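You operate a simulated robot arm through the tools that you are given. There is no shell and no other tool.

You are at the controls of a simulated robot arm. One attempt, no reset.

TASK
Pile some things up. At the end: the scoop with green handle is on the larder end of the sideboard; the yellow tin of sweetcorn from the middle of the sideboard is on the window end of the sideboard, with the scone from there on top of it and the egg on top of that; whatever was shut is shut again. Leave all else as you found it, and nothing knocked over. Set down upright: tin of sweetcorn, scoop with green handle.

Only the result counts: the job must be done as asked and must still hold three seconds after the hand-in. Knocking over, shifting, dropping, spilling or breaking anything else fails it.

THE ROBOT
A 7-joint arm with a two-finger gripper, fixed in place. Base frame: the origin is on the floor under the middle of its stand, x ahead of it, y to its left, z up. Lengths are in m, angles in degrees, forces in N, time in s.
With the tool pointing down near the work surface it reaches from about 0.34 to 0.72 m from the base axis. Its first joint turns from -66.0 to 66.0 degrees. Payload 2.45 kg.
The TCP is the grasp point between the finger pads, 0.026 m short of the fingertips. In the tool frame z runs along the fingers and y along their closing line. The gripper opens to 0.096 m; its body begins 0.069 m behind the TCP.
Orientation is told as [roll, pitch, yaw] about the base's x, y, z axes, in that order, counted from this pose: with the fingers straight down and closing along the base's y, the tool's x points along the base's -x, its y along +y and its z along -z.

THE INTERFACE
- The arm moves only by the tool servo_tool. Its argument "targets" is a list of rows, each a list of 7 numbers: the shift along the tool's x, y, z in m, then the turn, a rotation vector about the tool's x, y, z in rad, then the closure, from 0 (fully open) to 1 (shut). In form: [[x, y, z, rx, ry, rz, grip], ...]. A call has 1 to 20 rows; each row is the pose to reach, as a shift and turn from the pose commanded when the call began, along the tool's axes at that moment. Rows are played at 5 a second. More than 0.05 m and 8.6 degrees between two rows, or a gripper value outside its range, and nothing of the call is played. A pose out of reach is approached as far as the arm can. The call stops where the force on the tool passes 40 N (or 10 N more than at its start, if that is more) or the arm is blocked; 0.2 s more then pass. Each finger travels about 0.05 m/s and halts on what it meets, pressing with about 26 N; the grip force reading is that of the motor and also rises with nothing between the fingers. The clock runs only during rows and for 0.2 s after the last one: add rows that repeat a pose to give the fingers time. The reply holds the time, the measured pose of the TCP, the force on the tool along the base axes, the opening and the grip force, in the units named above and with some noise, with the torque about the TCP (base axes, N m) and any sound that the robot's microphone picked up, and new pictures: "show" is both (left out), scene, wrist or none.
- Cameras (640 x 400 px; columns grow to the right, rows downward): "scene" is fixed at [0.1556, -0.4153, 1.3948]; the picture's right is [0.72, -0.70, 0.00], its down [-0.57, -0.58, -0.58] and it looks along [0.40, 0.41, -0.82] (base axes); focal length 214 px, centre (320, 200). "wrist" rides on the gripper at [0.082, 0.003, -0.098] in the tool frame; the picture's right is [-0.04, 1.00, 0.00], its down [-0.73, -0.03, -0.68] and it looks along [-0.68, -0.03, 0.73] (tool axes); focal length 256 px, centre (320, 200).
- point_at(camera, pixels): for up to 12 pixels [column, row] of the newest picture of that camera ("zoom" is the newest enlarged one), the place [x, y, z] in the base frame of the surface seen there, good to about 0.003 m, but the place of the scene camera against the robot may be out by one fixed shift of up to 0.012 m in any direction. The clock stands still meanwhile.
- enlarge(camera, box): a new picture of the part [left, top, right, bottom] of that camera's present view, enlarged. The clock stands still meanwhile.
- finish_job(): hands the job in; it is judged then, once.

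Unless the task says otherwise, let go and move clear before handing in.

The tools are called after "Emit:" as name(argument=value, ...) on one line, values as JSON. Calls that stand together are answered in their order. servo_tool: Moves the arm, as the interface text tells. Its arguments: {"type":"object","properties":{"targets":{"type":"array","items":{"type":"array","items":{"type":"number"}}},"show":{"type":"string","enum":["both","scene","wrist","none"]}},"required":["targets"]} The other tools are called the same way: point_at (camera, pixels) gives the place of the surface under pixels of a picture; enlarge (camera, box) takes an enlarged picture of a part of a camera's view; finish_job () hands the job in.

At the start:

```text
clock: 0.0
eef_pos: [0.3046, 0.1787, 1.1499]
orientation: [0.0, 0.0, 0.1]
contact_force: [0.2, -0.2, 0.3]
torque: [0.03, -0.02, -0.03]
width: 0.0959
finger_force: 0.1
```

scene: 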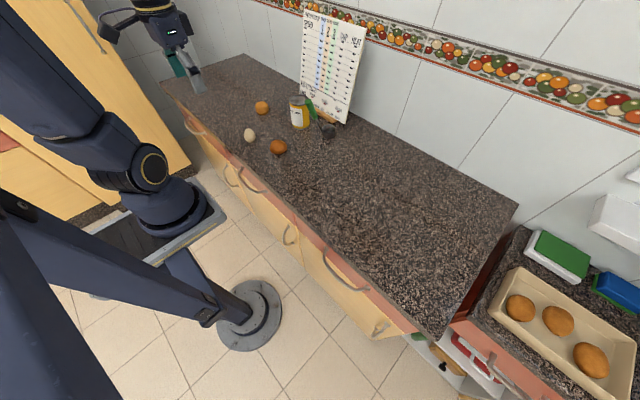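
wrist: 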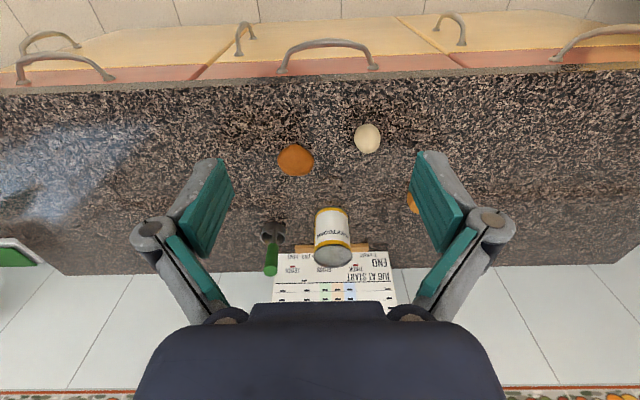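

The scene shows a tin near (299,112), a scoop near (320,120), an egg at (250,134), two scones or oranges at (262,107) and (279,146), and a chart board on the wall at (333,65). I'll enlarge these before moving.

Emit:
enlarge(camera="scene", box=[220, 70, 380, 170])

Emit:
enlarge(camera="scene", box=[290, 0, 380, 56])

Emit:
enlarge(camera="wrist", box=[220, 110, 460, 310])

```text
4.00 times, centred on (300, 120) of scene
```

zoom: 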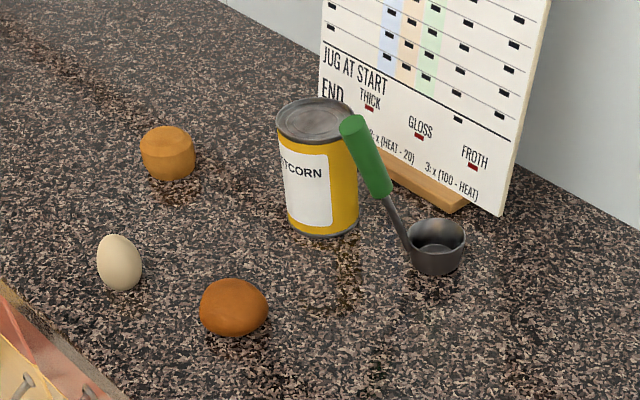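

```text
7.11 times, centred on (335, 28) of scene
```

zoom: 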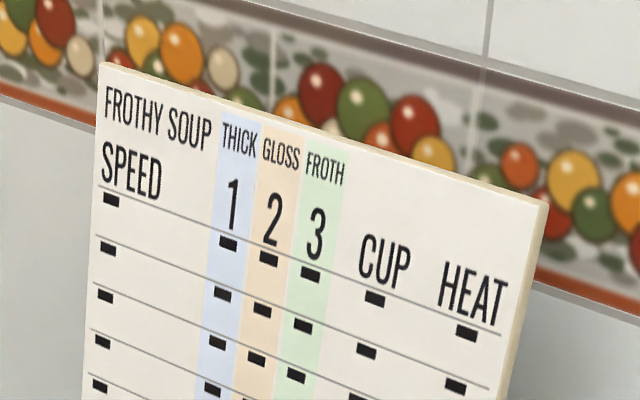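

```text
2.00 times, centred on (340, 210) of wrist
```

zoom: 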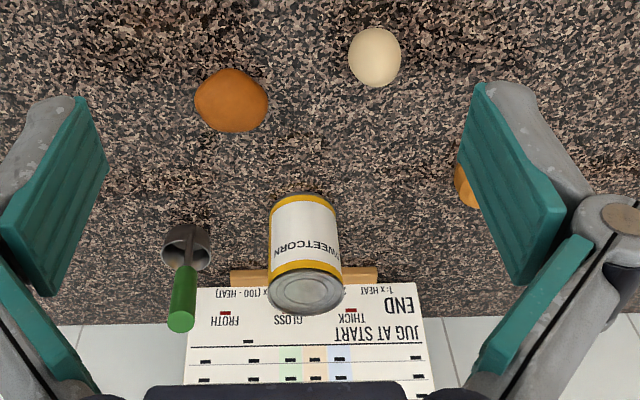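

The zoom shows the tin upright, the scoop standing on its cup with its handle leaning towards the tin, a pale flat-topped bake, a browner round one and the egg. I'll measure the places of these and of the sideboard's ends.

Emit:
point_at(camera="scene", pixels=[[262, 104], [279, 146], [250, 134], [299, 99], [308, 99], [329, 130], [245, 56], [160, 82], [516, 204], [438, 338], [333, 65], [110, 60]])

Emit:
enlarge(camera="scene", box=[0, 0, 240, 150])

Emit:
enlarge(camera="scene", box=[400, 200, 640, 400])

Emit:
enlarge(camera="wrist", box=[0, 60, 240, 260])

```text
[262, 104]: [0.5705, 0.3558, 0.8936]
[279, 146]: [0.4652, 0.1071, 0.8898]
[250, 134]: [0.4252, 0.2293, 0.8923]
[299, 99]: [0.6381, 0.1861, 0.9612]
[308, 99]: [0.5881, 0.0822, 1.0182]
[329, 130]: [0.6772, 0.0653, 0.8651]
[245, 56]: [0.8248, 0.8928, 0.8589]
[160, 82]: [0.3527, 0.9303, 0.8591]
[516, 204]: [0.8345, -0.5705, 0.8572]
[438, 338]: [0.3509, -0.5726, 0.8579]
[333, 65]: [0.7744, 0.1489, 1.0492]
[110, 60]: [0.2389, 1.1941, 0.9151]
```

```text
2.67 times, centred on (120, 75) of scene
```

zoom: 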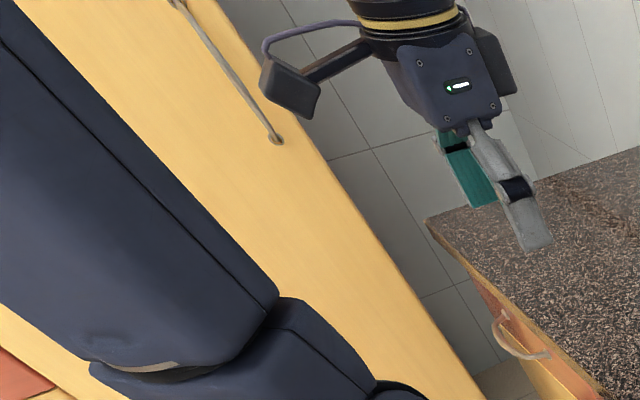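

```text
2.00 times, centred on (520, 300) of scene
```

zoom: 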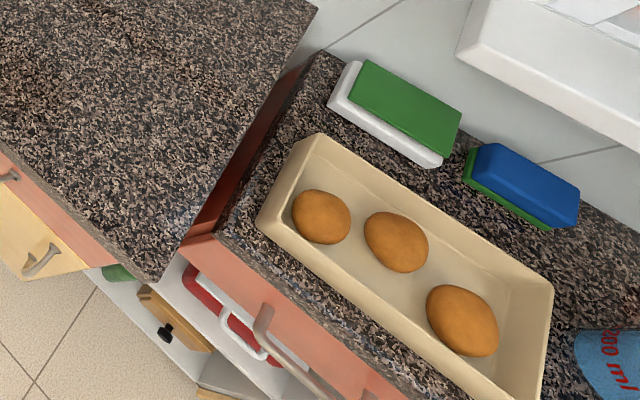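

```text
2.00 times, centred on (120, 160) of wrist
```

zoom: 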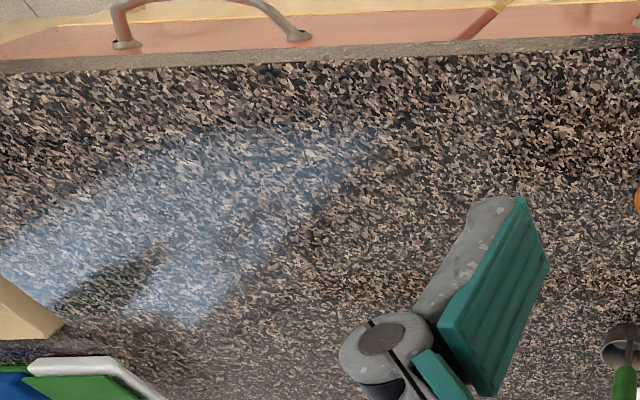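

The sideboard runs along y from about -0.57 to 0.89, with a tall yellow cupboard beyond the +y end; I still have to confirm which end faces the window. I'll turn the wrist camera towards -y and raise it to look around.

Emit:
servo_tool(targets=[[0, 0, 0, 0, 0, 0.14, 0], [0, 0, 0, 0, 0, 0.28, 0], [0, 0, 0, 0, 0, 0.42, 0], [0, 0, 0, 0, 0, 0.56, 0], [0, 0, 0, 0, 0, 0.7, 0], [0, 0, 0, 0, 0, 0.84, 0], [0, 0, 0, 0, 0, 0.98, 0], [0, 0, 0, 0, 0, 1.1, 0]], show="wrist")

```text
clock: 1.8
eef_pos: [0.306, 0.1788, 1.1494]
orientation: [0.1, -0.1, -63.2]
contact_force: [0.2, -0.3, 0.6]
torque: [0.02, 0.02, -0.02]
width: 0.0962
finger_force: 0.0
```

wrist: 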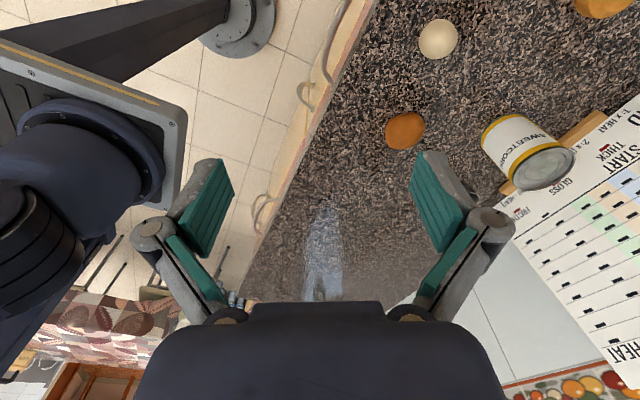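

The view now faces -y, with a patterned curtain or blind at (90,330) at the lower left. I'll tilt the camera up to see the far end of the room.

Emit:
servo_tool(targets=[[0, 0, -0.02, 0, -0.14, 0, 0], [0, 0, -0.04, 0, -0.28, 0, 0], [0, 0, -0.06, 0, -0.42, 0, 0], [0, 0, -0.08, 0, -0.56, 0, 0], [0, 0, -0.1, 0, -0.7, 0, 0]], show="wrist")

```text
clock: 3.0
eef_pos: [0.3061, 0.18, 1.2501]
orientation: [0.1, -40.2, -63.1]
contact_force: [-0.3, -0.6, 0.7]
torque: [0.01, -0.01, 0.01]
width: 0.0958
finger_force: 0.1
```

wrist: 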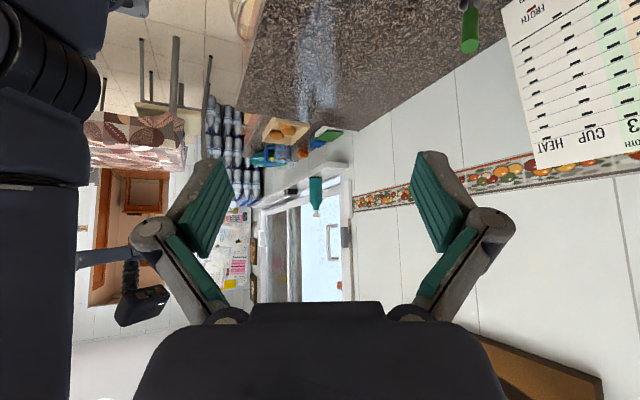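

The upside-down view shows a bright framed opening at (310,240) beyond the -y end. I'll enlarge it to check whether it's a window or a door.

Emit:
enlarge(camera="wrist", box=[70, 90, 420, 309])

Emit:
enlarge(camera="wrist", box=[230, 90, 390, 300])

```text
1.83 times, centred on (245, 200) of wrist
```

zoom: 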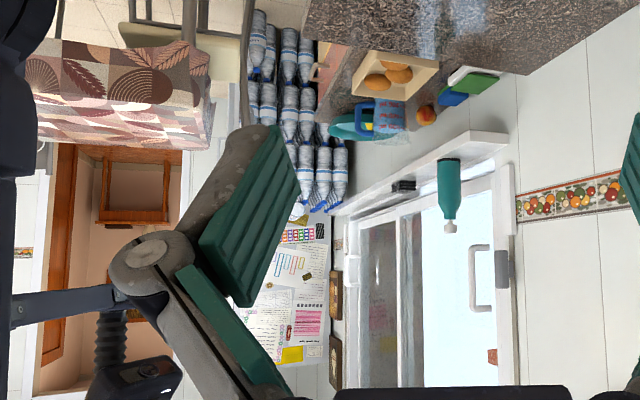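

```text
1.90 times, centred on (310, 195) of wrist
```

zoom: 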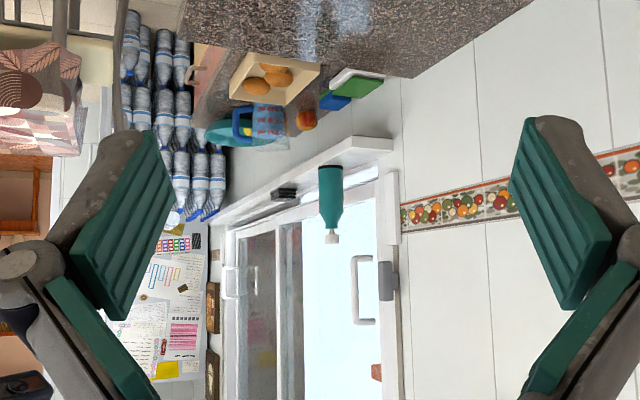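

That's a window with a sill and a bottle beyond the -y end, so the window end is -y. I'll turn the camera to +y to confirm the larder.

Emit:
servo_tool(targets=[[0, 0, 0, 0, 0.14, 0, 0], [0, 0, 0, 0, 0.28, 0, 0], [0, 0, 0, 0, 0.42, 0, 0], [0, 0, 0, 0, 0.56, 0, 0], [0, 0, 0, 0, 0.7, 0, 0]], show="none")

Emit:
servo_tool(targets=[[0, 0, 0, 0, 0, -0.14, 0], [0, 0, 0, 0, 0, -0.28, 0], [0, 0, 0, 0, 0, -0.42, 0], [0, 0, 0, 0, 0, -0.56, 0], [0, 0, 0, 0, 0, -0.7, 0], [0, 0, 0, 0, 0, -0.84, 0], [0, 0, 0, 0, 0, -0.98, 0], [0, 0, 0, 0, 0, -1.1, 0], [0, 0, 0, 0, 0, -1.24, 0], [0, 0, 0, 0, 0, -1.38, 0], [0, 0, 0, 0, 0, -1.52, 0], [0, 0, 0, 0, 0, -1.66, 0], [0, 0, 0, 0, 0, -1.8, 0], [0, 0, 0, 0, 0, -1.94, 0], [0, 0, 0, 0, 0, -2.08, 0]], show="wrist")

```text
clock: 4.2
eef_pos: [0.3048, 0.179, 1.25]
orientation: [0.0, 0.2, -63.0]
contact_force: [-0.5, -0.2, -0.9]
torque: [0.0, 0.01, 0.01]
width: 0.0959
finger_force: 0.2
```

```text
clock: 7.4
eef_pos: [0.306, 0.1788, 1.2502]
orientation: [0.0, 0.0, 56.3]
contact_force: [0.2, -0.3, -1.0]
torque: [-0.01, -0.04, -0.01]
width: 0.0961
finger_force: 0.0
```

wrist: 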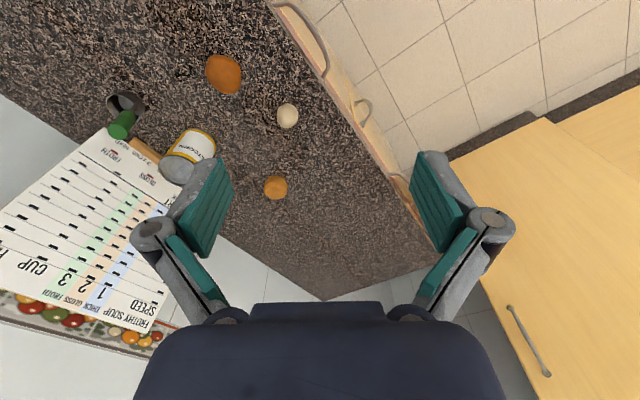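

The tall cupboard with the handle at (528,340) stands beyond the +y end, so +y is the larder end. Now I'll look closely at the two bakes.

Emit:
enlarge(camera="wrist", box=[180, 40, 310, 210])

Emit:
enlarge(camera="scene", box=[240, 90, 304, 130])

Emit:
enlarge(camera="scene", box=[240, 125, 304, 165])

Emit:
enlarge(camera="scene", box=[288, 90, 352, 145])

```text
2.35 times, centred on (245, 125) of wrist
```

zoom: 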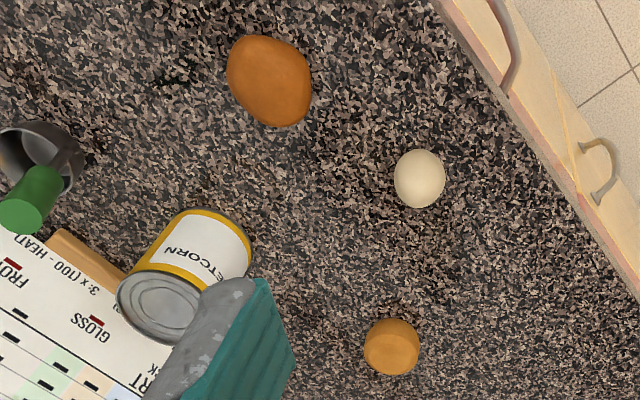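

```text
10.00 times, centred on (272, 110) of scene
```

zoom: 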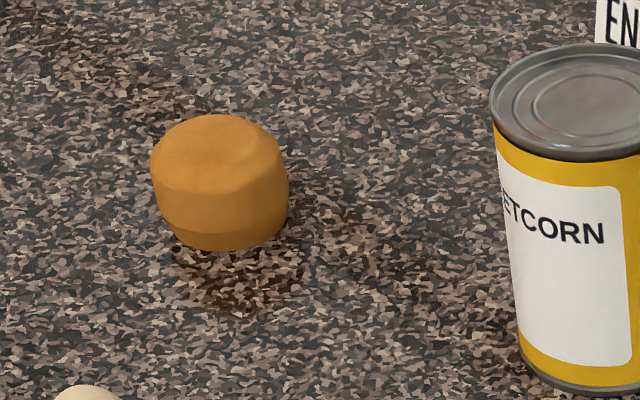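

```text
10.00 times, centred on (272, 145) of scene
```

zoom: 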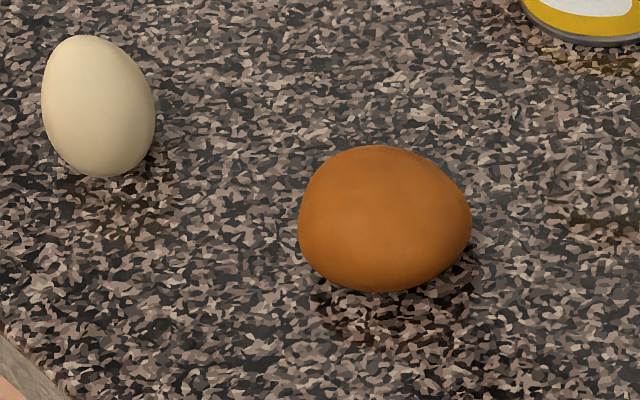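

```text
7.27 times, centred on (320, 118) of scene
```

zoom: 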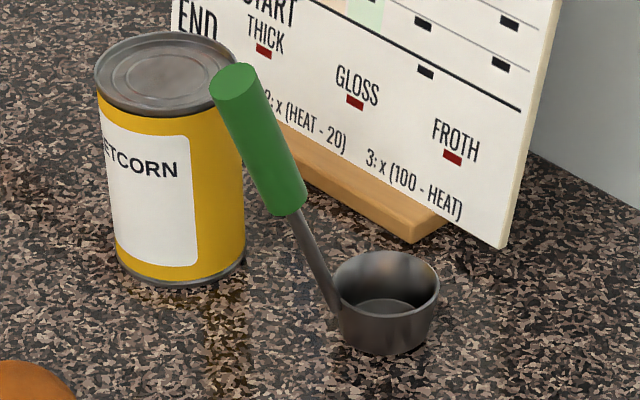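

The pale flat-topped piece (zoom (220,185)) is the scone, the smooth brown one is a different bake like those in the tray, and the egg stands near (0.425,0.229). I'll turn back to yaw 0 and move over the group for accurate wrist measurements.

Emit:
servo_tool(targets=[[0, 0, 0, 0, 0, 0.14, 0], [0, 0, 0, 0, 0, 0.28, 0], [0, 0, 0, 0, 0, 0.42, 0], [0, 0, 0, 0, 0, 0.56, 0], [0, 0, 0, 0, 0, 0.7, 0], [0, 0, 0, 0, 0, 0.84, 0], [0, 0, 0, 0, 0, 0.982, 0]], show="none")

Emit:
servo_tool(targets=[[-0.04, 0, 0.02, 0, 0, 0, 0], [-0.08, 0, 0.05, 0, 0, 0, 0], [-0.1, 0, 0.09, 0, 0, 0, 0], [-0.12, 0, 0.12, 0, 0, 0, 0], [-0.12, 0, 0.12, 0, 0, 0, 0]])

```text
clock: 9.0
eef_pos: [0.304, 0.179, 1.2494]
orientation: [0.0, 0.0, -0.3]
contact_force: [0.6, 0.1, -0.3]
torque: [-0.01, 0.0, 0.02]
width: 0.0961
finger_force: 0.0
```

```text
clock: 10.2
eef_pos: [0.4238, 0.1787, 1.1293]
orientation: [0.1, 0.1, -0.1]
contact_force: [0.4, 1.4, -0.1]
torque: [0.02, -0.01, 0.0]
width: 0.0961
finger_force: 0.1
```

scene: 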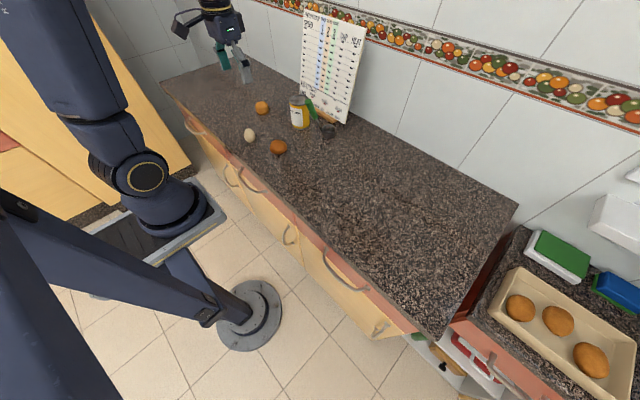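
wrist: 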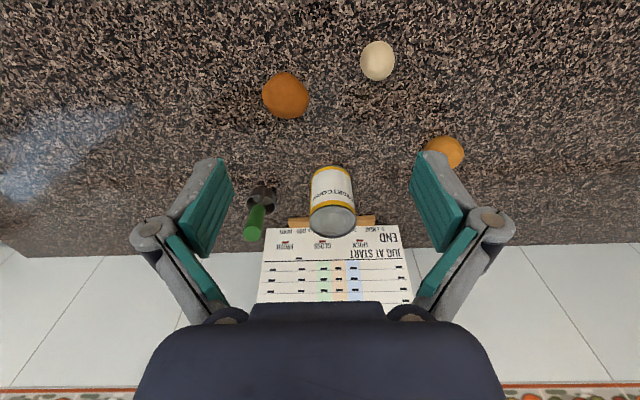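

From here all the objects are in view: scoop handle (256,225), cup (262,193), tin top (332,219), scone (445,152), egg (377,60). I'll take their places with the wrist camera.

Emit:
enlarge(camera="wrist", box=[230, 150, 390, 250])

Emit:
point_at(camera="wrist", pixels=[[252, 236], [258, 212], [262, 190], [332, 219], [313, 220], [354, 220], [333, 235], [332, 206], [445, 152], [377, 60], [285, 95], [300, 226]])

```text
4.00 times, centred on (310, 200) of wrist
```

zoom: 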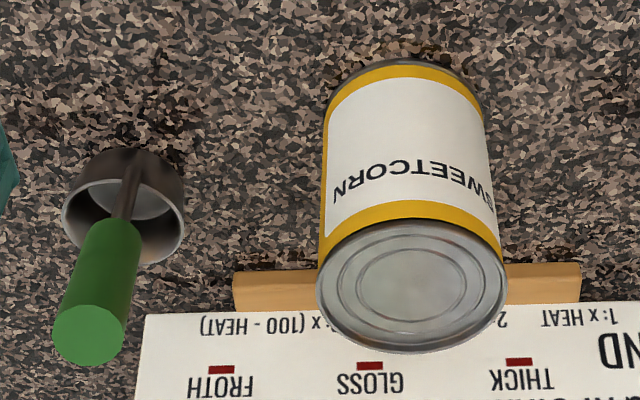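

```text
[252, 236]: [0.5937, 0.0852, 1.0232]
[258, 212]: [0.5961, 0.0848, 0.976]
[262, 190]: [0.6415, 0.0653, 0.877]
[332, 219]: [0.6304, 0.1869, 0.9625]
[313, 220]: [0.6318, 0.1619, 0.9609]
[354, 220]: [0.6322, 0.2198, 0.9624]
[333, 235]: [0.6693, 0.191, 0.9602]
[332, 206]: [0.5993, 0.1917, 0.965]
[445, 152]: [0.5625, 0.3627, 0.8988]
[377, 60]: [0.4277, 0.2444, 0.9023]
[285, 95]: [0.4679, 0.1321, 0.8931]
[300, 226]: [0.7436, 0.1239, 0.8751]
```

The tin's top centre is near (0.633,0.19,0.961) and it's about 0.07 wide; the scoop's handle tip is near (0.594,0.085,1.022). I need more points on the scoop's cup and handle, and on the board.

Emit:
point_at(camera="zoom", pixels=[[90, 335], [60, 335], [120, 335], [105, 270], [112, 232], [128, 175], [66, 220], [183, 225], [150, 262], [125, 152], [165, 205], [95, 205]])

Emit:
point_at(camera="wrist", pixels=[[265, 240], [395, 240], [260, 298], [408, 298], [290, 222], [374, 222], [428, 152], [462, 152], [445, 138], [445, 168], [377, 42], [377, 79]])

Emit:
enlarge(camera="wrist", box=[340, 20, 480, 180])

```text
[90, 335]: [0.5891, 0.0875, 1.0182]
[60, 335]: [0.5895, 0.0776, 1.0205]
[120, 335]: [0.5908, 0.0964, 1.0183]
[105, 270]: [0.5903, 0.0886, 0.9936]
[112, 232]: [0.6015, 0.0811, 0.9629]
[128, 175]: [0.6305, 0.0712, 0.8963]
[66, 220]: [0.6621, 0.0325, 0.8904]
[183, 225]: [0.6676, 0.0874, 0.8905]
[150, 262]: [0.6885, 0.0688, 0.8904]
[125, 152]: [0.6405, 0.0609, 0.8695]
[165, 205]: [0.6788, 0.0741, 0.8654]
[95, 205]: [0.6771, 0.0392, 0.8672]
```

```text
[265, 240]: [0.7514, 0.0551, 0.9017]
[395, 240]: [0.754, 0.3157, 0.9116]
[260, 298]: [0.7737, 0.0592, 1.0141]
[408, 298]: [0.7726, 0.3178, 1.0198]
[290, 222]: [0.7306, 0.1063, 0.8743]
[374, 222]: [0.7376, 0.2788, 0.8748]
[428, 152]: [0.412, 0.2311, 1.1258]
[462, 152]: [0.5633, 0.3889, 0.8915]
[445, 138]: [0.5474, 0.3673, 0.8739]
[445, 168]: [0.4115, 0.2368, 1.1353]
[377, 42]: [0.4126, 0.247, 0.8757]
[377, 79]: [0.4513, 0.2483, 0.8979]
```

```text
2.50 times, centred on (410, 100) of wrist
```

zoom: 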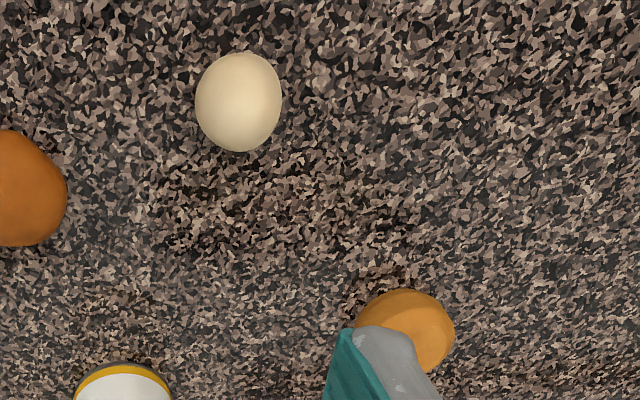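

The scoop's handle runs from (0.593,0.087,1.02) to the cup centre at (0.665,0.061), leaning along a -20° heading, and is about 0.02 thick. I'll move above it with the tool yawed -20° and the gripper half closed, so the pads lie parallel to the handle.

Emit:
servo_tool(targets=[[-0.03, -0.016, 0.0, 0, 0, 0.06, 0.1], [-0.06, -0.032, 0.0, 0, 0, 0.12, 0.2], [-0.09, -0.048, 0.0, 0, 0, 0.18, 0.3], [-0.12, -0.064, 0.0, 0, 0, 0.24, 0.4], [-0.15, -0.08, 0.0, 0, 0, 0.3, 0.45], [-0.178, -0.096, 0.01, 0, 0, 0.349, 0.45], [-0.178, -0.096, 0.03, 0, 0, 0.349, 0.45], [-0.178, -0.096, 0.03, 0, 0, 0.349, 0.45]])

```text
clock: 12.0
eef_pos: [0.6026, 0.0822, 1.0991]
orientation: [0.0, 0.0, -20.1]
contact_force: [0.1, -0.3, -0.5]
torque: [0.03, 0.01, -0.01]
width: 0.0529
finger_force: 0.0
```

scene: 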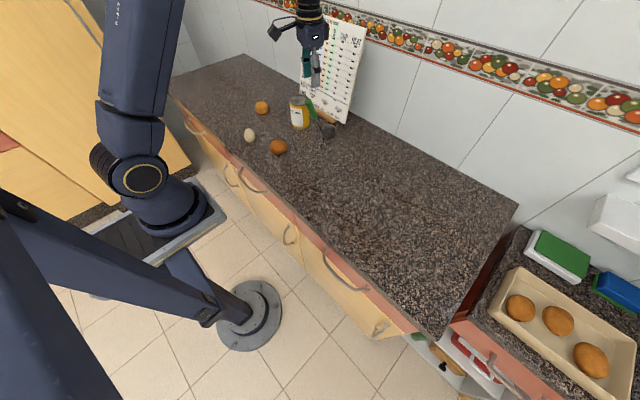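
wrist: 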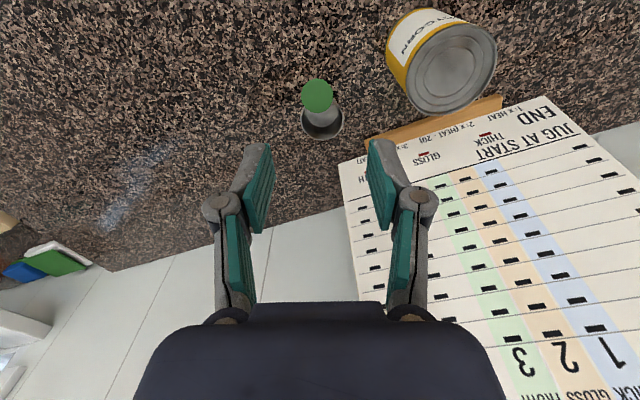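

The handle tip shows at (317,97) and the cup at (322,122), nearly in line below the fingers. I'll measure them again from here.

Emit:
enlarge(camera="wrist", box=[272, 60, 368, 150])

Emit:
point_at(camera="wrist", pixels=[[317, 95], [304, 96], [331, 96], [317, 82], [317, 110], [303, 122], [343, 122], [322, 138], [326, 126], [258, 190], [376, 190]])

```text
4.44 times, centred on (320, 105) of wrist
```

zoom: 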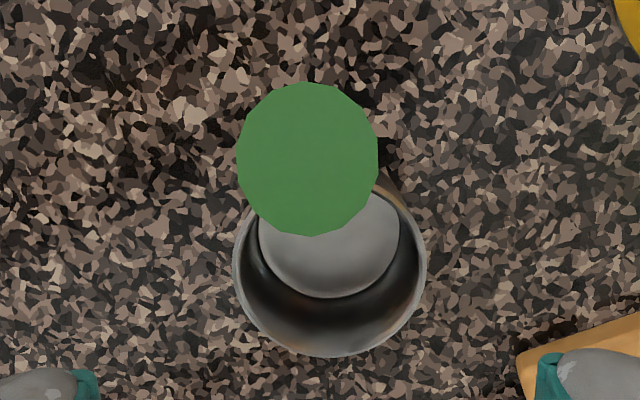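

```text
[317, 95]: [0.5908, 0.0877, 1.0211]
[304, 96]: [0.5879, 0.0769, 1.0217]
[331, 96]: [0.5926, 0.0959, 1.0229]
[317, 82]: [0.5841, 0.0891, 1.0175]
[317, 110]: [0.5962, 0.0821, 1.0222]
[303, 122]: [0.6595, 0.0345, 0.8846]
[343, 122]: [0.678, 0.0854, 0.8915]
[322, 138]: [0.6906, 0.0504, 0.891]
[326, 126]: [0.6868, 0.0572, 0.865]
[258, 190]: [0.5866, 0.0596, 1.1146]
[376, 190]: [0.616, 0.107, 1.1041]
```

The handle tip is centred at (0.590,0.087,1.021) and the pads straddle its plane evenly. I'll go down to z = 0.99 and close on it.

Emit:
servo_tool(targets=[[0, 0, 0.04, 0, 0, 0, 0.45], [0, 0, 0.08, 0, 0, 0, 0.45], [0, 0, 0.11, 0, 0, 0, 0.45], [0, 0, 0.11, 0, 0, 0, 0.45]], show="wrist")

```text
clock: 13.0
eef_pos: [0.6027, 0.0828, 0.9897]
orientation: [0.0, 0.0, -20.1]
contact_force: [-0.1, -0.5, 0.7]
torque: [0.0, -0.01, 0.01]
width: 0.0528
finger_force: 0.0
```

wrist: 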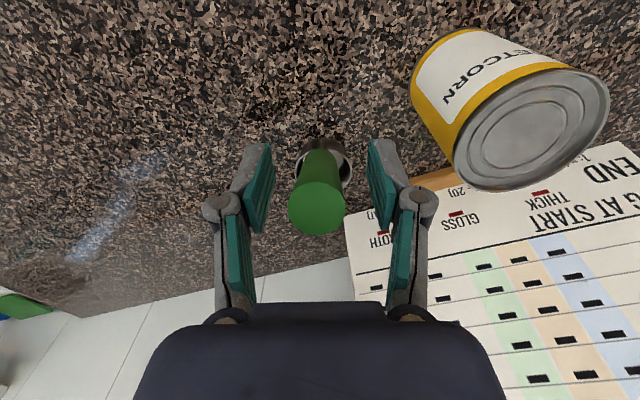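

The handle sits centred between the pads at (318,190). Closing on it now.

Emit:
servo_tool(targets=[[0, 0, 0, 0, 0, 0, 0.6], [0, 0, 0, 0, 0, 0, 0.75], [0, 0, 0, 0, 0, 0, 0.85], [0, 0, 0, 0, 0, 0, 0.95], [0, 0, 0, 0, 0, 0, 1], [0, 0, 0, 0, 0, 0, 1]])

```text
clock: 14.4
eef_pos: [0.6025, 0.0823, 0.9901]
orientation: [-0.1, 0.0, -19.9]
contact_force: [-0.1, 0.4, 0.8]
torque: [0.01, 0.03, -0.03]
width: 0.024
finger_force: 26.3
```

scene: 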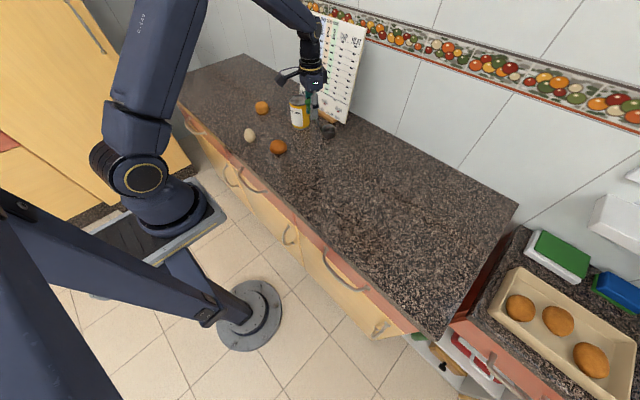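
wrist: 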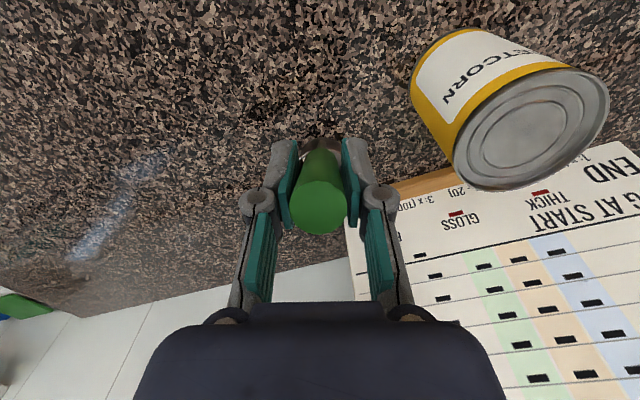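

The pads hold the handle at 0.024 m with 26 N. I'll lift straight up by 0.2 m.

Emit:
servo_tool(targets=[[0, 0, -0.01, 0, 0, 0, 1], [0, 0, -0.03, 0, 0, 0, 1], [0, 0, -0.06, 0, 0, 0, 1], [0, 0, -0.1, 0, 0, 0, 1], [0, 0, -0.14, 0, 0, 0, 1], [0, 0, -0.18, 0, 0, 0, 1], [0, 0, -0.2, 0, 0, 0, 1], [0, 0, -0.2, 0, 0, 0, 1]])

```text
clock: 16.2
eef_pos: [0.6014, 0.0802, 1.1905]
orientation: [0.0, -0.1, -20.1]
contact_force: [-0.4, 0.8, 0.5]
torque: [0.01, 0.02, 0.0]
width: 0.0
finger_force: 25.8
```

scene: 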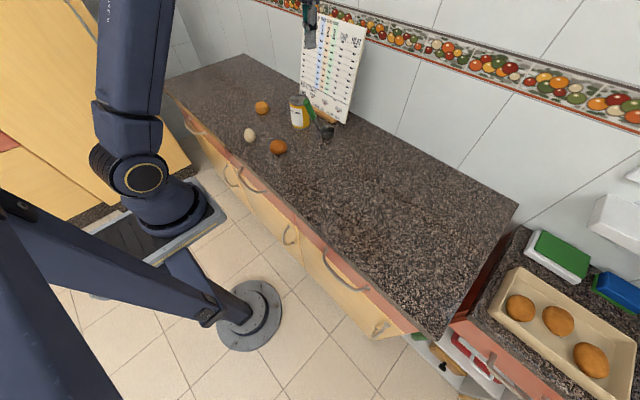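
wrist: 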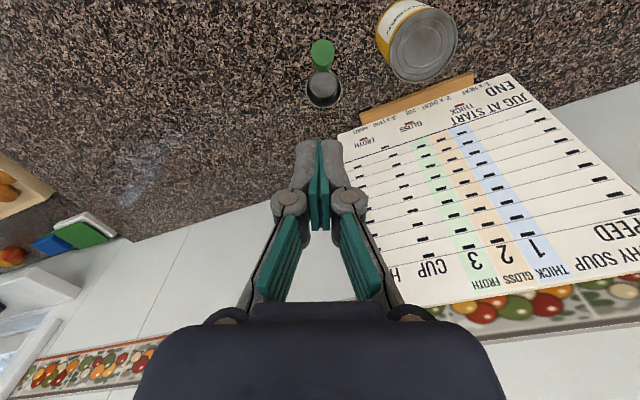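

The fingers read shut (0.0) and the scoop is still on the counter, so the handle slipped out. I'll check that it's still standing and where it is now.

Emit:
enlarge(camera="wrist", box=[270, 20, 400, 120])

Emit:
enlarge(camera="scene", box=[288, 90, 352, 145])

Emit:
point_at(camera="wrist", pixels=[[323, 48], [312, 48], [334, 48], [322, 40], [322, 60], [309, 90], [340, 90], [322, 104], [325, 94]])

```text
4.00 times, centred on (335, 70) of wrist
```

zoom: 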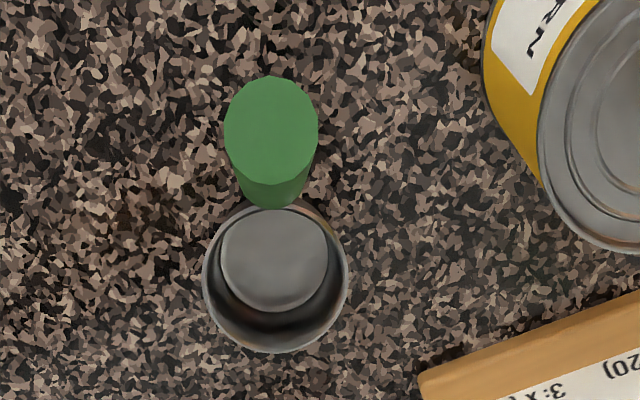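

```text
7.27 times, centred on (320, 118) of scene
```

zoom: 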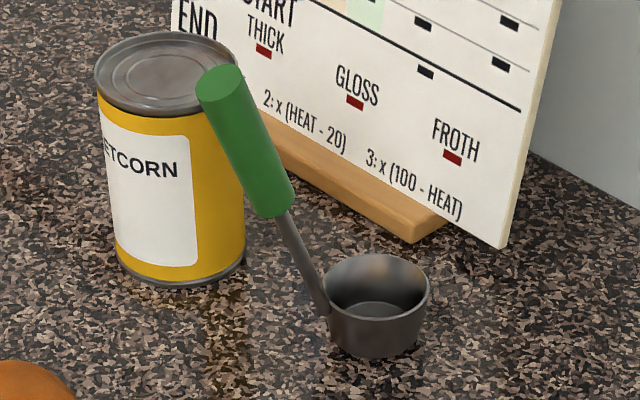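

```text
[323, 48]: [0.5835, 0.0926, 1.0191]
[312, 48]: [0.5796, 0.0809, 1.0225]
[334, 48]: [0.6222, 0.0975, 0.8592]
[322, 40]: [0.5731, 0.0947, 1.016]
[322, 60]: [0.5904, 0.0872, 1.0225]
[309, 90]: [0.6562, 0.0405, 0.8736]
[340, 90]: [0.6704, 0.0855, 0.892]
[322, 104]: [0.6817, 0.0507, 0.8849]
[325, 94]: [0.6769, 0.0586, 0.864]
```

The scoop is still upright, about 8 mm nearer: tip centre (0.584,0.089,1.021), rim centre (0.658,0.062). I'll reopen and tilt the tool 20° so the pads run along the handle for full contact.

Emit:
servo_tool(targets=[[0.014, 0, 0, 0, -0.12, 0, 0.8], [0.028, 0, 0.03, 0, -0.24, 0, 0.6], [0.0408, -0.0008, 0.06, 0, -0.349, 0, 0.45], [0.0408, -0.0008, 0.09, 0, -0.349, 0, 0.4], [0.0408, -0.0008, 0.1126, 0, -0.349, 0, 0.4], [0.0408, -0.0008, 0.1126, 0, -0.349, 0, 0.4]], show="wrist")

```text
clock: 17.6
eef_pos: [0.5637, 0.0963, 1.0762]
orientation: [0.0, -20.0, -20.2]
contact_force: [0.4, -0.2, 0.0]
torque: [-0.03, -0.04, 0.0]
width: 0.0575
finger_force: 0.0
```

wrist: 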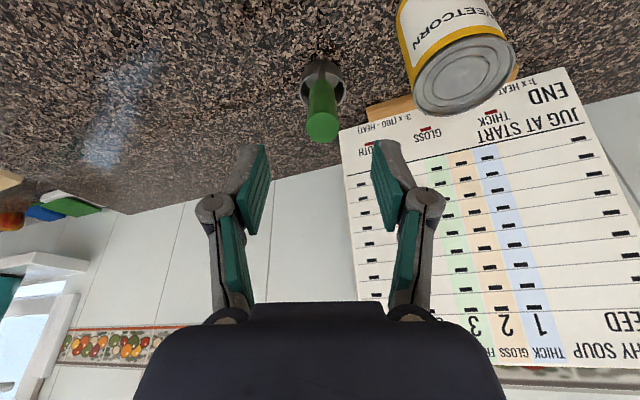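

The handle at (322,110) now lines up with the tool's approach, centred between the pads. I'll advance 0.10 m along it.

Emit:
servo_tool(targets=[[0, 0.001, 0.04, 0, 0, 0, 0.4], [0, 0.001, 0.08, 0, 0, 0, 0.4], [0, 0.001, 0.1, 0, 0, 0, 0.4], [0, 0.001, 0.1, 0, 0, 0, 0.4]], show="wrist")

```text
clock: 18.6
eef_pos: [0.5966, 0.0823, 0.9817]
orientation: [0.0, -20.1, -20.1]
contact_force: [-0.2, 0.4, 0.5]
torque: [-0.02, -0.04, -0.01]
width: 0.0575
finger_force: 0.1
```

wrist: 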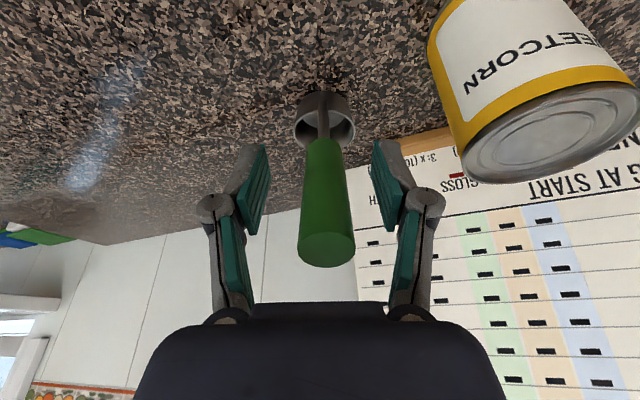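

The handle fills the pads' length from (322,140) to (327,260), about 2 mm right of centre. I'll nudge +2 mm and close slowly.

Emit:
servo_tool(targets=[[0, 0.002, 0, 0, 0, 0, 0.45], [0, 0.002, 0, 0, 0, 0, 0.55], [0, 0.002, 0, 0, 0, 0, 0.65], [0, 0.002, 0, 0, 0, 0, 0.75], [0, 0.002, 0, 0, 0, 0, 0.85], [0, 0.002, 0, 0, 0, 0, 1], [0, 0.002, 0, 0, 0, 0, 1], [0, 0.002, 0, 0, 0, 0, 1]], show="wrist")

Emit:
servo_tool(targets=[[0.0007, 0, -0.0019, 0, 0, 0, 1], [0.0014, 0, -0.0038, 0, 0, 0, 1], [0.0014, 0, -0.0038, 0, 0, 0, 1]], show="none")

```text
clock: 20.4
eef_pos: [0.5982, 0.0849, 0.9838]
orientation: [0.0, -20.0, -20.1]
contact_force: [-0.3, -0.1, -0.1]
torque: [-0.01, -0.02, 0.0]
width: 0.0239
finger_force: 25.8
```

wrist: 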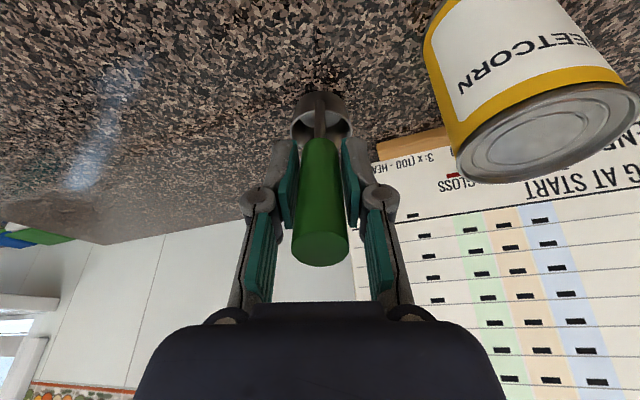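

```text
clock: 21.2
eef_pos: [0.5944, 0.0853, 0.9862]
orientation: [0.0, -20.0, -20.0]
contact_force: [0.3, -0.3, -0.8]
torque: [0.04, 0.11, 0.03]
width: 0.0239
finger_force: 25.8
```

With the grip at 0.0239 m and 25.8 N, a torque of 0.11 N m about y shows the scoop's weight coming onto the tool. I'll raise it slowly, straight up (tool x -0.342, z -0.94 per metre), and watch the readings.

Emit:
servo_tool(targets=[[-0.0017, 0, -0.0047, 0, 0, 0, 1], [-0.0034, 0, -0.0094, 0, 0, 0, 1], [-0.0034, 0, -0.0094, 0, 0, 0, 1]], show="both")

Emit:
enlarge(camera="scene", box=[288, 90, 352, 145])

```text
clock: 22.0
eef_pos: [0.5944, 0.0878, 0.9962]
orientation: [0.0, -20.0, -20.1]
contact_force: [-0.2, -0.2, -1.1]
torque: [0.01, 0.07, 0.01]
width: 0.0239
finger_force: 26.1
```

scene: 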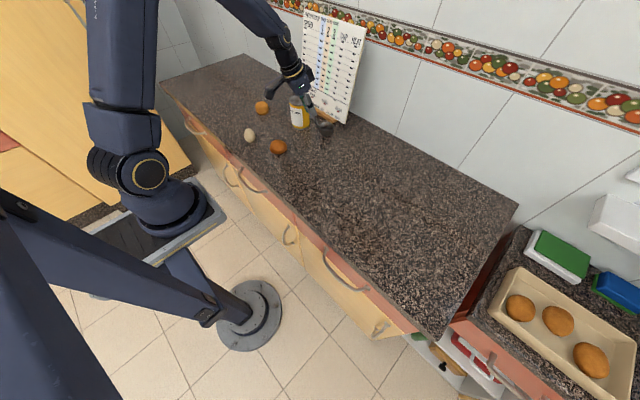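
wrist: 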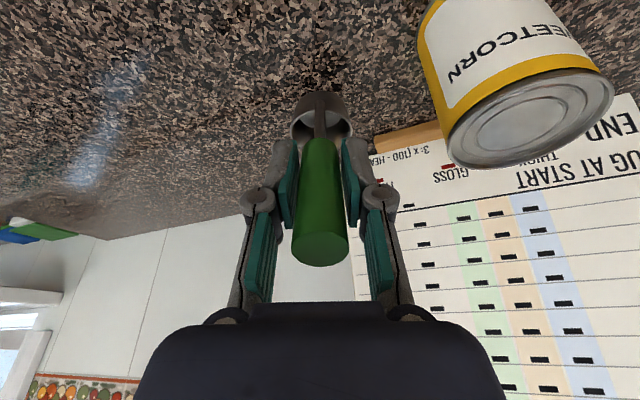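

```text
7.27 times, centred on (320, 118) of scene
```

zoom: 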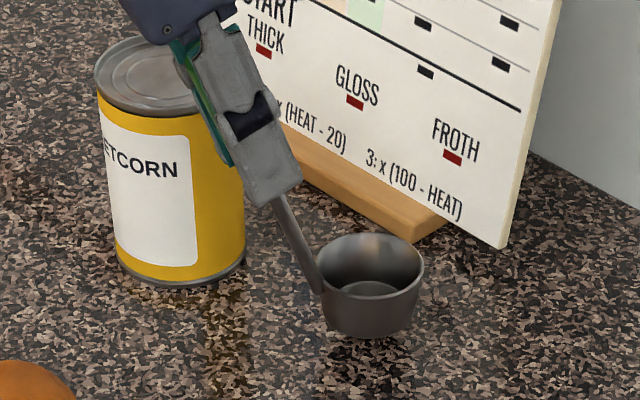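

The scoop has lifted clear (its shadow shows below the cup in the zoom) and its tip stays at (320,245) between the pads. I'll keep lifting gently.

Emit:
servo_tool(targets=[[-0.0034, 0, -0.0094, 0, 0, 0, 1], [-0.0068, 0, -0.0188, 0, 0, 0, 1], [-0.0103, 0, -0.0282, 0, 0, 0, 1], [-0.0137, 0, -0.0376, 0, 0, 0, 1], [-0.0171, 0, -0.047, 0, 0, 0, 1], [-0.0171, 0, -0.047, 0, 0, 0, 1]], show="wrist")

```text
clock: 23.4
eef_pos: [0.594, 0.0873, 1.0475]
orientation: [0.1, -20.0, -20.1]
contact_force: [-0.5, 0.0, -1.2]
torque: [0.0, 0.08, 0.01]
width: 0.0239
finger_force: 26.4
```

wrist: 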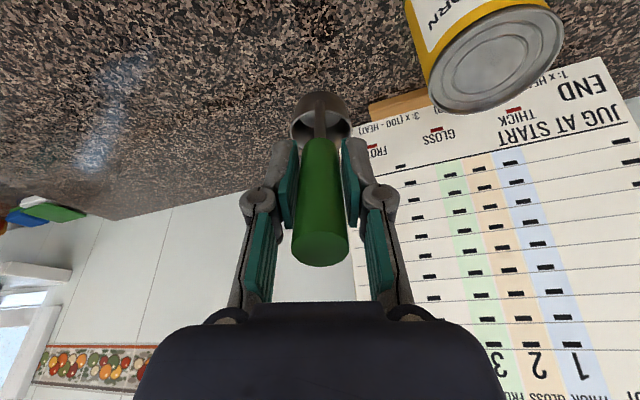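

The hold is steady (1.2 N of weight, same place between the pads). I'll lift another 0.09 m, then swing over to the larder end.

Emit:
servo_tool(targets=[[-0.0051, 0, -0.0141, 0, 0, 0, 1], [-0.0103, 0, -0.0282, 0, 0, 0, 1], [-0.0154, 0, -0.0423, 0, 0, 0, 1], [-0.0205, 0, -0.0564, 0, 0, 0, 1], [-0.0257, 0, -0.0705, 0, 0, 0, 1], [-0.0308, 0, -0.0846, 0, 0, 0, 1], [-0.0308, 0, -0.0846, 0, 0, 0, 1]], show="wrist")

```text
clock: 25.0
eef_pos: [0.5939, 0.0887, 1.1364]
orientation: [0.0, -20.0, -20.2]
contact_force: [0.0, 0.2, -2.0]
torque: [0.06, 0.05, 0.01]
width: 0.0239
finger_force: 25.6
```

wrist: 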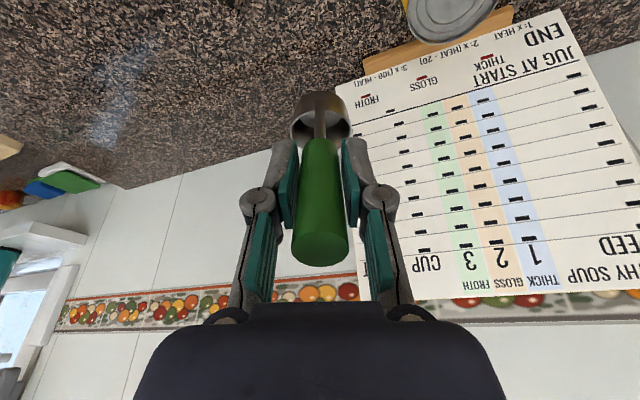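

The scoop is clear above everything and still held. Now I'll swing to about (0.40,0.54), turning 65° about the vertical so the tilt is kept.

Emit:
servo_tool(targets=[[0.0226, 0.0257, -0.0082, -0.0277, 0, -0.0761, 1], [0.0453, 0.0514, -0.0165, -0.0554, 0, -0.1523, 1], [0.0679, 0.077, -0.0247, -0.0831, 0, -0.2284, 1], [0.0905, 0.1027, -0.0329, -0.1108, 0, -0.3046, 1], [0.1132, 0.1284, -0.0412, -0.1385, 0, -0.3807, 1], [0.1358, 0.1541, -0.0494, -0.1662, 0, -0.4569, 1], [0.1585, 0.1798, -0.0577, -0.1939, 0, -0.533, 1], [0.1811, 0.2054, -0.0659, -0.2216, 0, -0.6091, 1], [0.2037, 0.2311, -0.0741, -0.2493, 0, -0.6853, 1], [0.2264, 0.2568, -0.0824, -0.277, 0, -0.7614, 1], [0.249, 0.2825, -0.0906, -0.3047, 0, -0.8376, 1], [0.2716, 0.3081, -0.0988, -0.3324, 0, -0.9137, 1], [0.2943, 0.3338, -0.1071, -0.3601, 0, -0.9899, 1], [0.3169, 0.3595, -0.1153, -0.3878, 0, -1.066, 1], [0.3169, 0.3595, -0.1153, -0.3878, 0, -1.066, 1]])

```text
clock: 28.2
eef_pos: [0.4012, 0.5431, 1.1363]
orientation: [0.0, -19.9, 45.1]
contact_force: [0.1, 0.4, -1.3]
torque: [-0.06, 0.06, -0.02]
width: 0.0239
finger_force: 25.5
```

scene: 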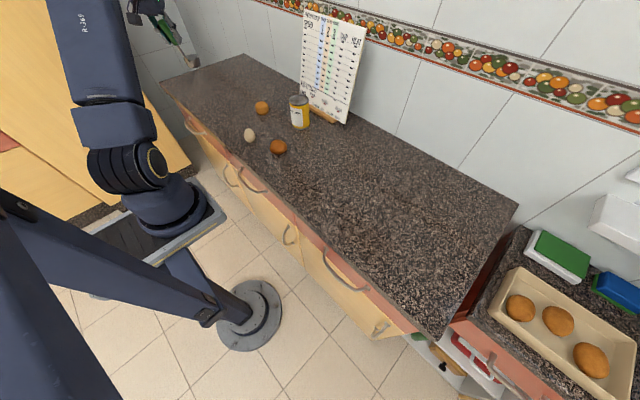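
wrist: 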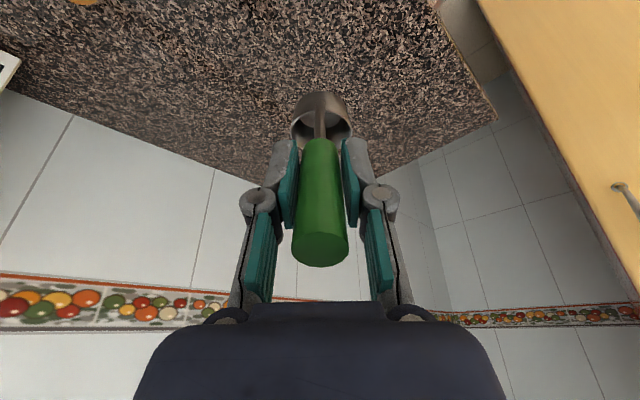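

The scoop hangs over the larder end with its cup at (321,115) in the wrist view. I'll check that the cup is level before lowering it.

Emit:
enlarge(camera="scene", box=[160, 30, 240, 90])

Emit:
enlarge(camera="wrist", box=[270, 80, 370, 150])

Emit:
point_at(camera="wrist", pixels=[[292, 128], [351, 126], [320, 94], [320, 262], [320, 108], [310, 115], [335, 115]])

```text
6.67 times, centred on (200, 60) of scene
```

zoom: 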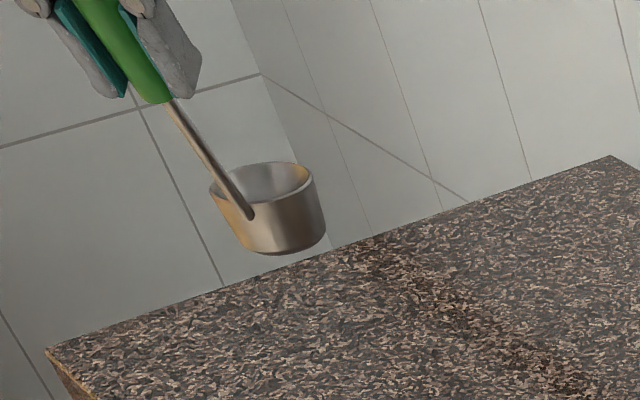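

```text
5.71 times, centred on (320, 115) of wrist
```

zoom: 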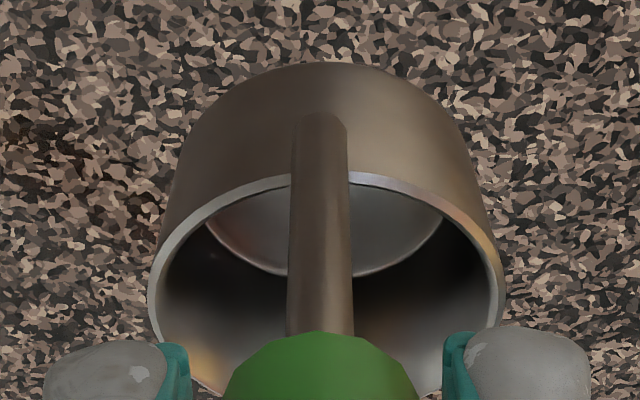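

```text
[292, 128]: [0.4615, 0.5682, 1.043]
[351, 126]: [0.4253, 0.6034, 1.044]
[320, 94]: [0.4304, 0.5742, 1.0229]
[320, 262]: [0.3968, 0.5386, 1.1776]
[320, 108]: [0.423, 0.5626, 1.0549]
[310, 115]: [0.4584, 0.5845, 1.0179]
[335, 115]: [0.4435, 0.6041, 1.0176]
```

The rim reads z = 1.043 and 1.044 on its left and right, so it's level sideways. I'll check its fore-aft level from the cup's inner bottom and rim.

Emit:
point_at(camera="zoom", pixels=[[265, 195], [270, 215], [275, 240], [280, 262], [380, 195], [375, 215], [370, 240], [365, 262], [250, 186], [390, 186], [158, 300], [498, 290]])

```text
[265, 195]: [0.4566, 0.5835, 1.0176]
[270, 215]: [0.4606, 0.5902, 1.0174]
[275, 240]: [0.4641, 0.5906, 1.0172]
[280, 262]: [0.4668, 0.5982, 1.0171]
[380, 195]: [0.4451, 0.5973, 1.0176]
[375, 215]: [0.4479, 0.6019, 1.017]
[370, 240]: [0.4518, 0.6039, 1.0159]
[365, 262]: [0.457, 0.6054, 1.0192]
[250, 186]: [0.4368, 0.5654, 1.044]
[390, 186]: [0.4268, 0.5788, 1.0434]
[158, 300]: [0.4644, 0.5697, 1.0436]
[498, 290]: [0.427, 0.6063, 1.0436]
```

The cup is level (inner bottom 1.017 everywhere, rim 1.0436), so it needs to go down about 0.152 m. I'll lower it 0.146 m first, straight down.

Emit:
servo_tool(targets=[[0.0086, 0, 0.0235, 0, 0, 0, 1], [0.0171, 0, 0.047, 0, 0, 0, 1], [0.0257, 0, 0.0705, 0, 0, 0, 1], [0.0342, 0, 0.094, 0, 0, 0, 1], [0.0428, 0, 0.1175, 0, 0, 0, 1], [0.0479, 0, 0.1316, 0, 0, 0, 1], [0.0499, 0, 0.1372, 0, 0, 0, 1], [0.0499, 0, 0.1372, 0, 0, 0, 1]])

Emit:
enlarge(camera="scene", box=[160, 40, 240, 100])

```text
clock: 30.0
eef_pos: [0.4024, 0.5407, 0.9906]
orientation: [0.0, -20.0, 44.9]
contact_force: [0.6, 0.2, -1.4]
torque: [0.0, 0.04, 0.02]
width: 0.0239
finger_force: 25.9
```

scene: 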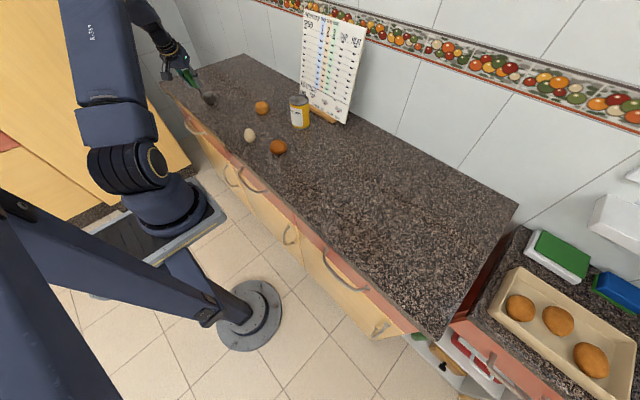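
wrist: 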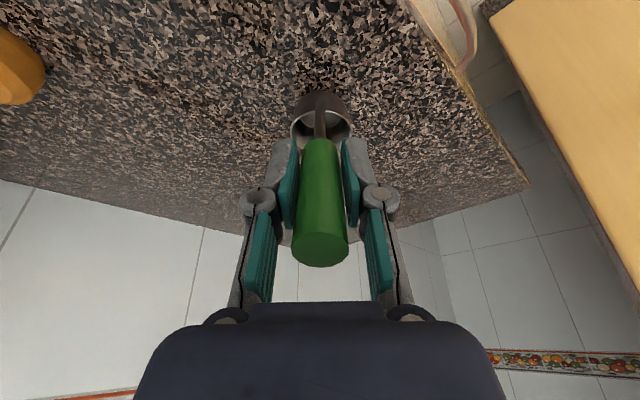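

```text
6.67 times, centred on (200, 70) of scene
```

zoom: 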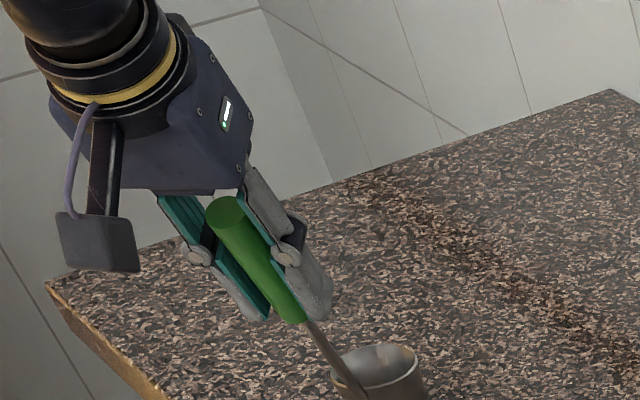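

The cup is about 6 mm above the counter, with force steady at -1.4 N. I'll go down in small steps until the counter takes the weight.

Emit:
servo_tool(targets=[[0.0005, 0, 0.0014, 0, 0, 0, 1], [0.001, 0, 0.0028, 0, 0, 0, 1], [0.0014, 0, 0.0038, 0, 0, 0, 1], [0.0014, 0, 0.0038, 0, 0, 0, 1]], show="none")

Emit:
point_at(camera="wrist", pixels=[[292, 128], [351, 126], [305, 100], [340, 100], [270, 100], [370, 100]])

```text
clock: 31.0
eef_pos: [0.4015, 0.5403, 0.9856]
orientation: [0.0, -20.0, 44.8]
contact_force: [0.3, 0.4, -0.6]
torque: [0.0, 0.05, -0.01]
width: 0.0239
finger_force: 25.9
```

```text
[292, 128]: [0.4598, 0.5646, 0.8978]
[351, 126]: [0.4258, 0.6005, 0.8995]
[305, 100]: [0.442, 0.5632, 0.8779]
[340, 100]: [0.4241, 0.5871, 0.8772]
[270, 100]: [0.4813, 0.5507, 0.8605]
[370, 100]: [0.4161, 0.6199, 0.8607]
```

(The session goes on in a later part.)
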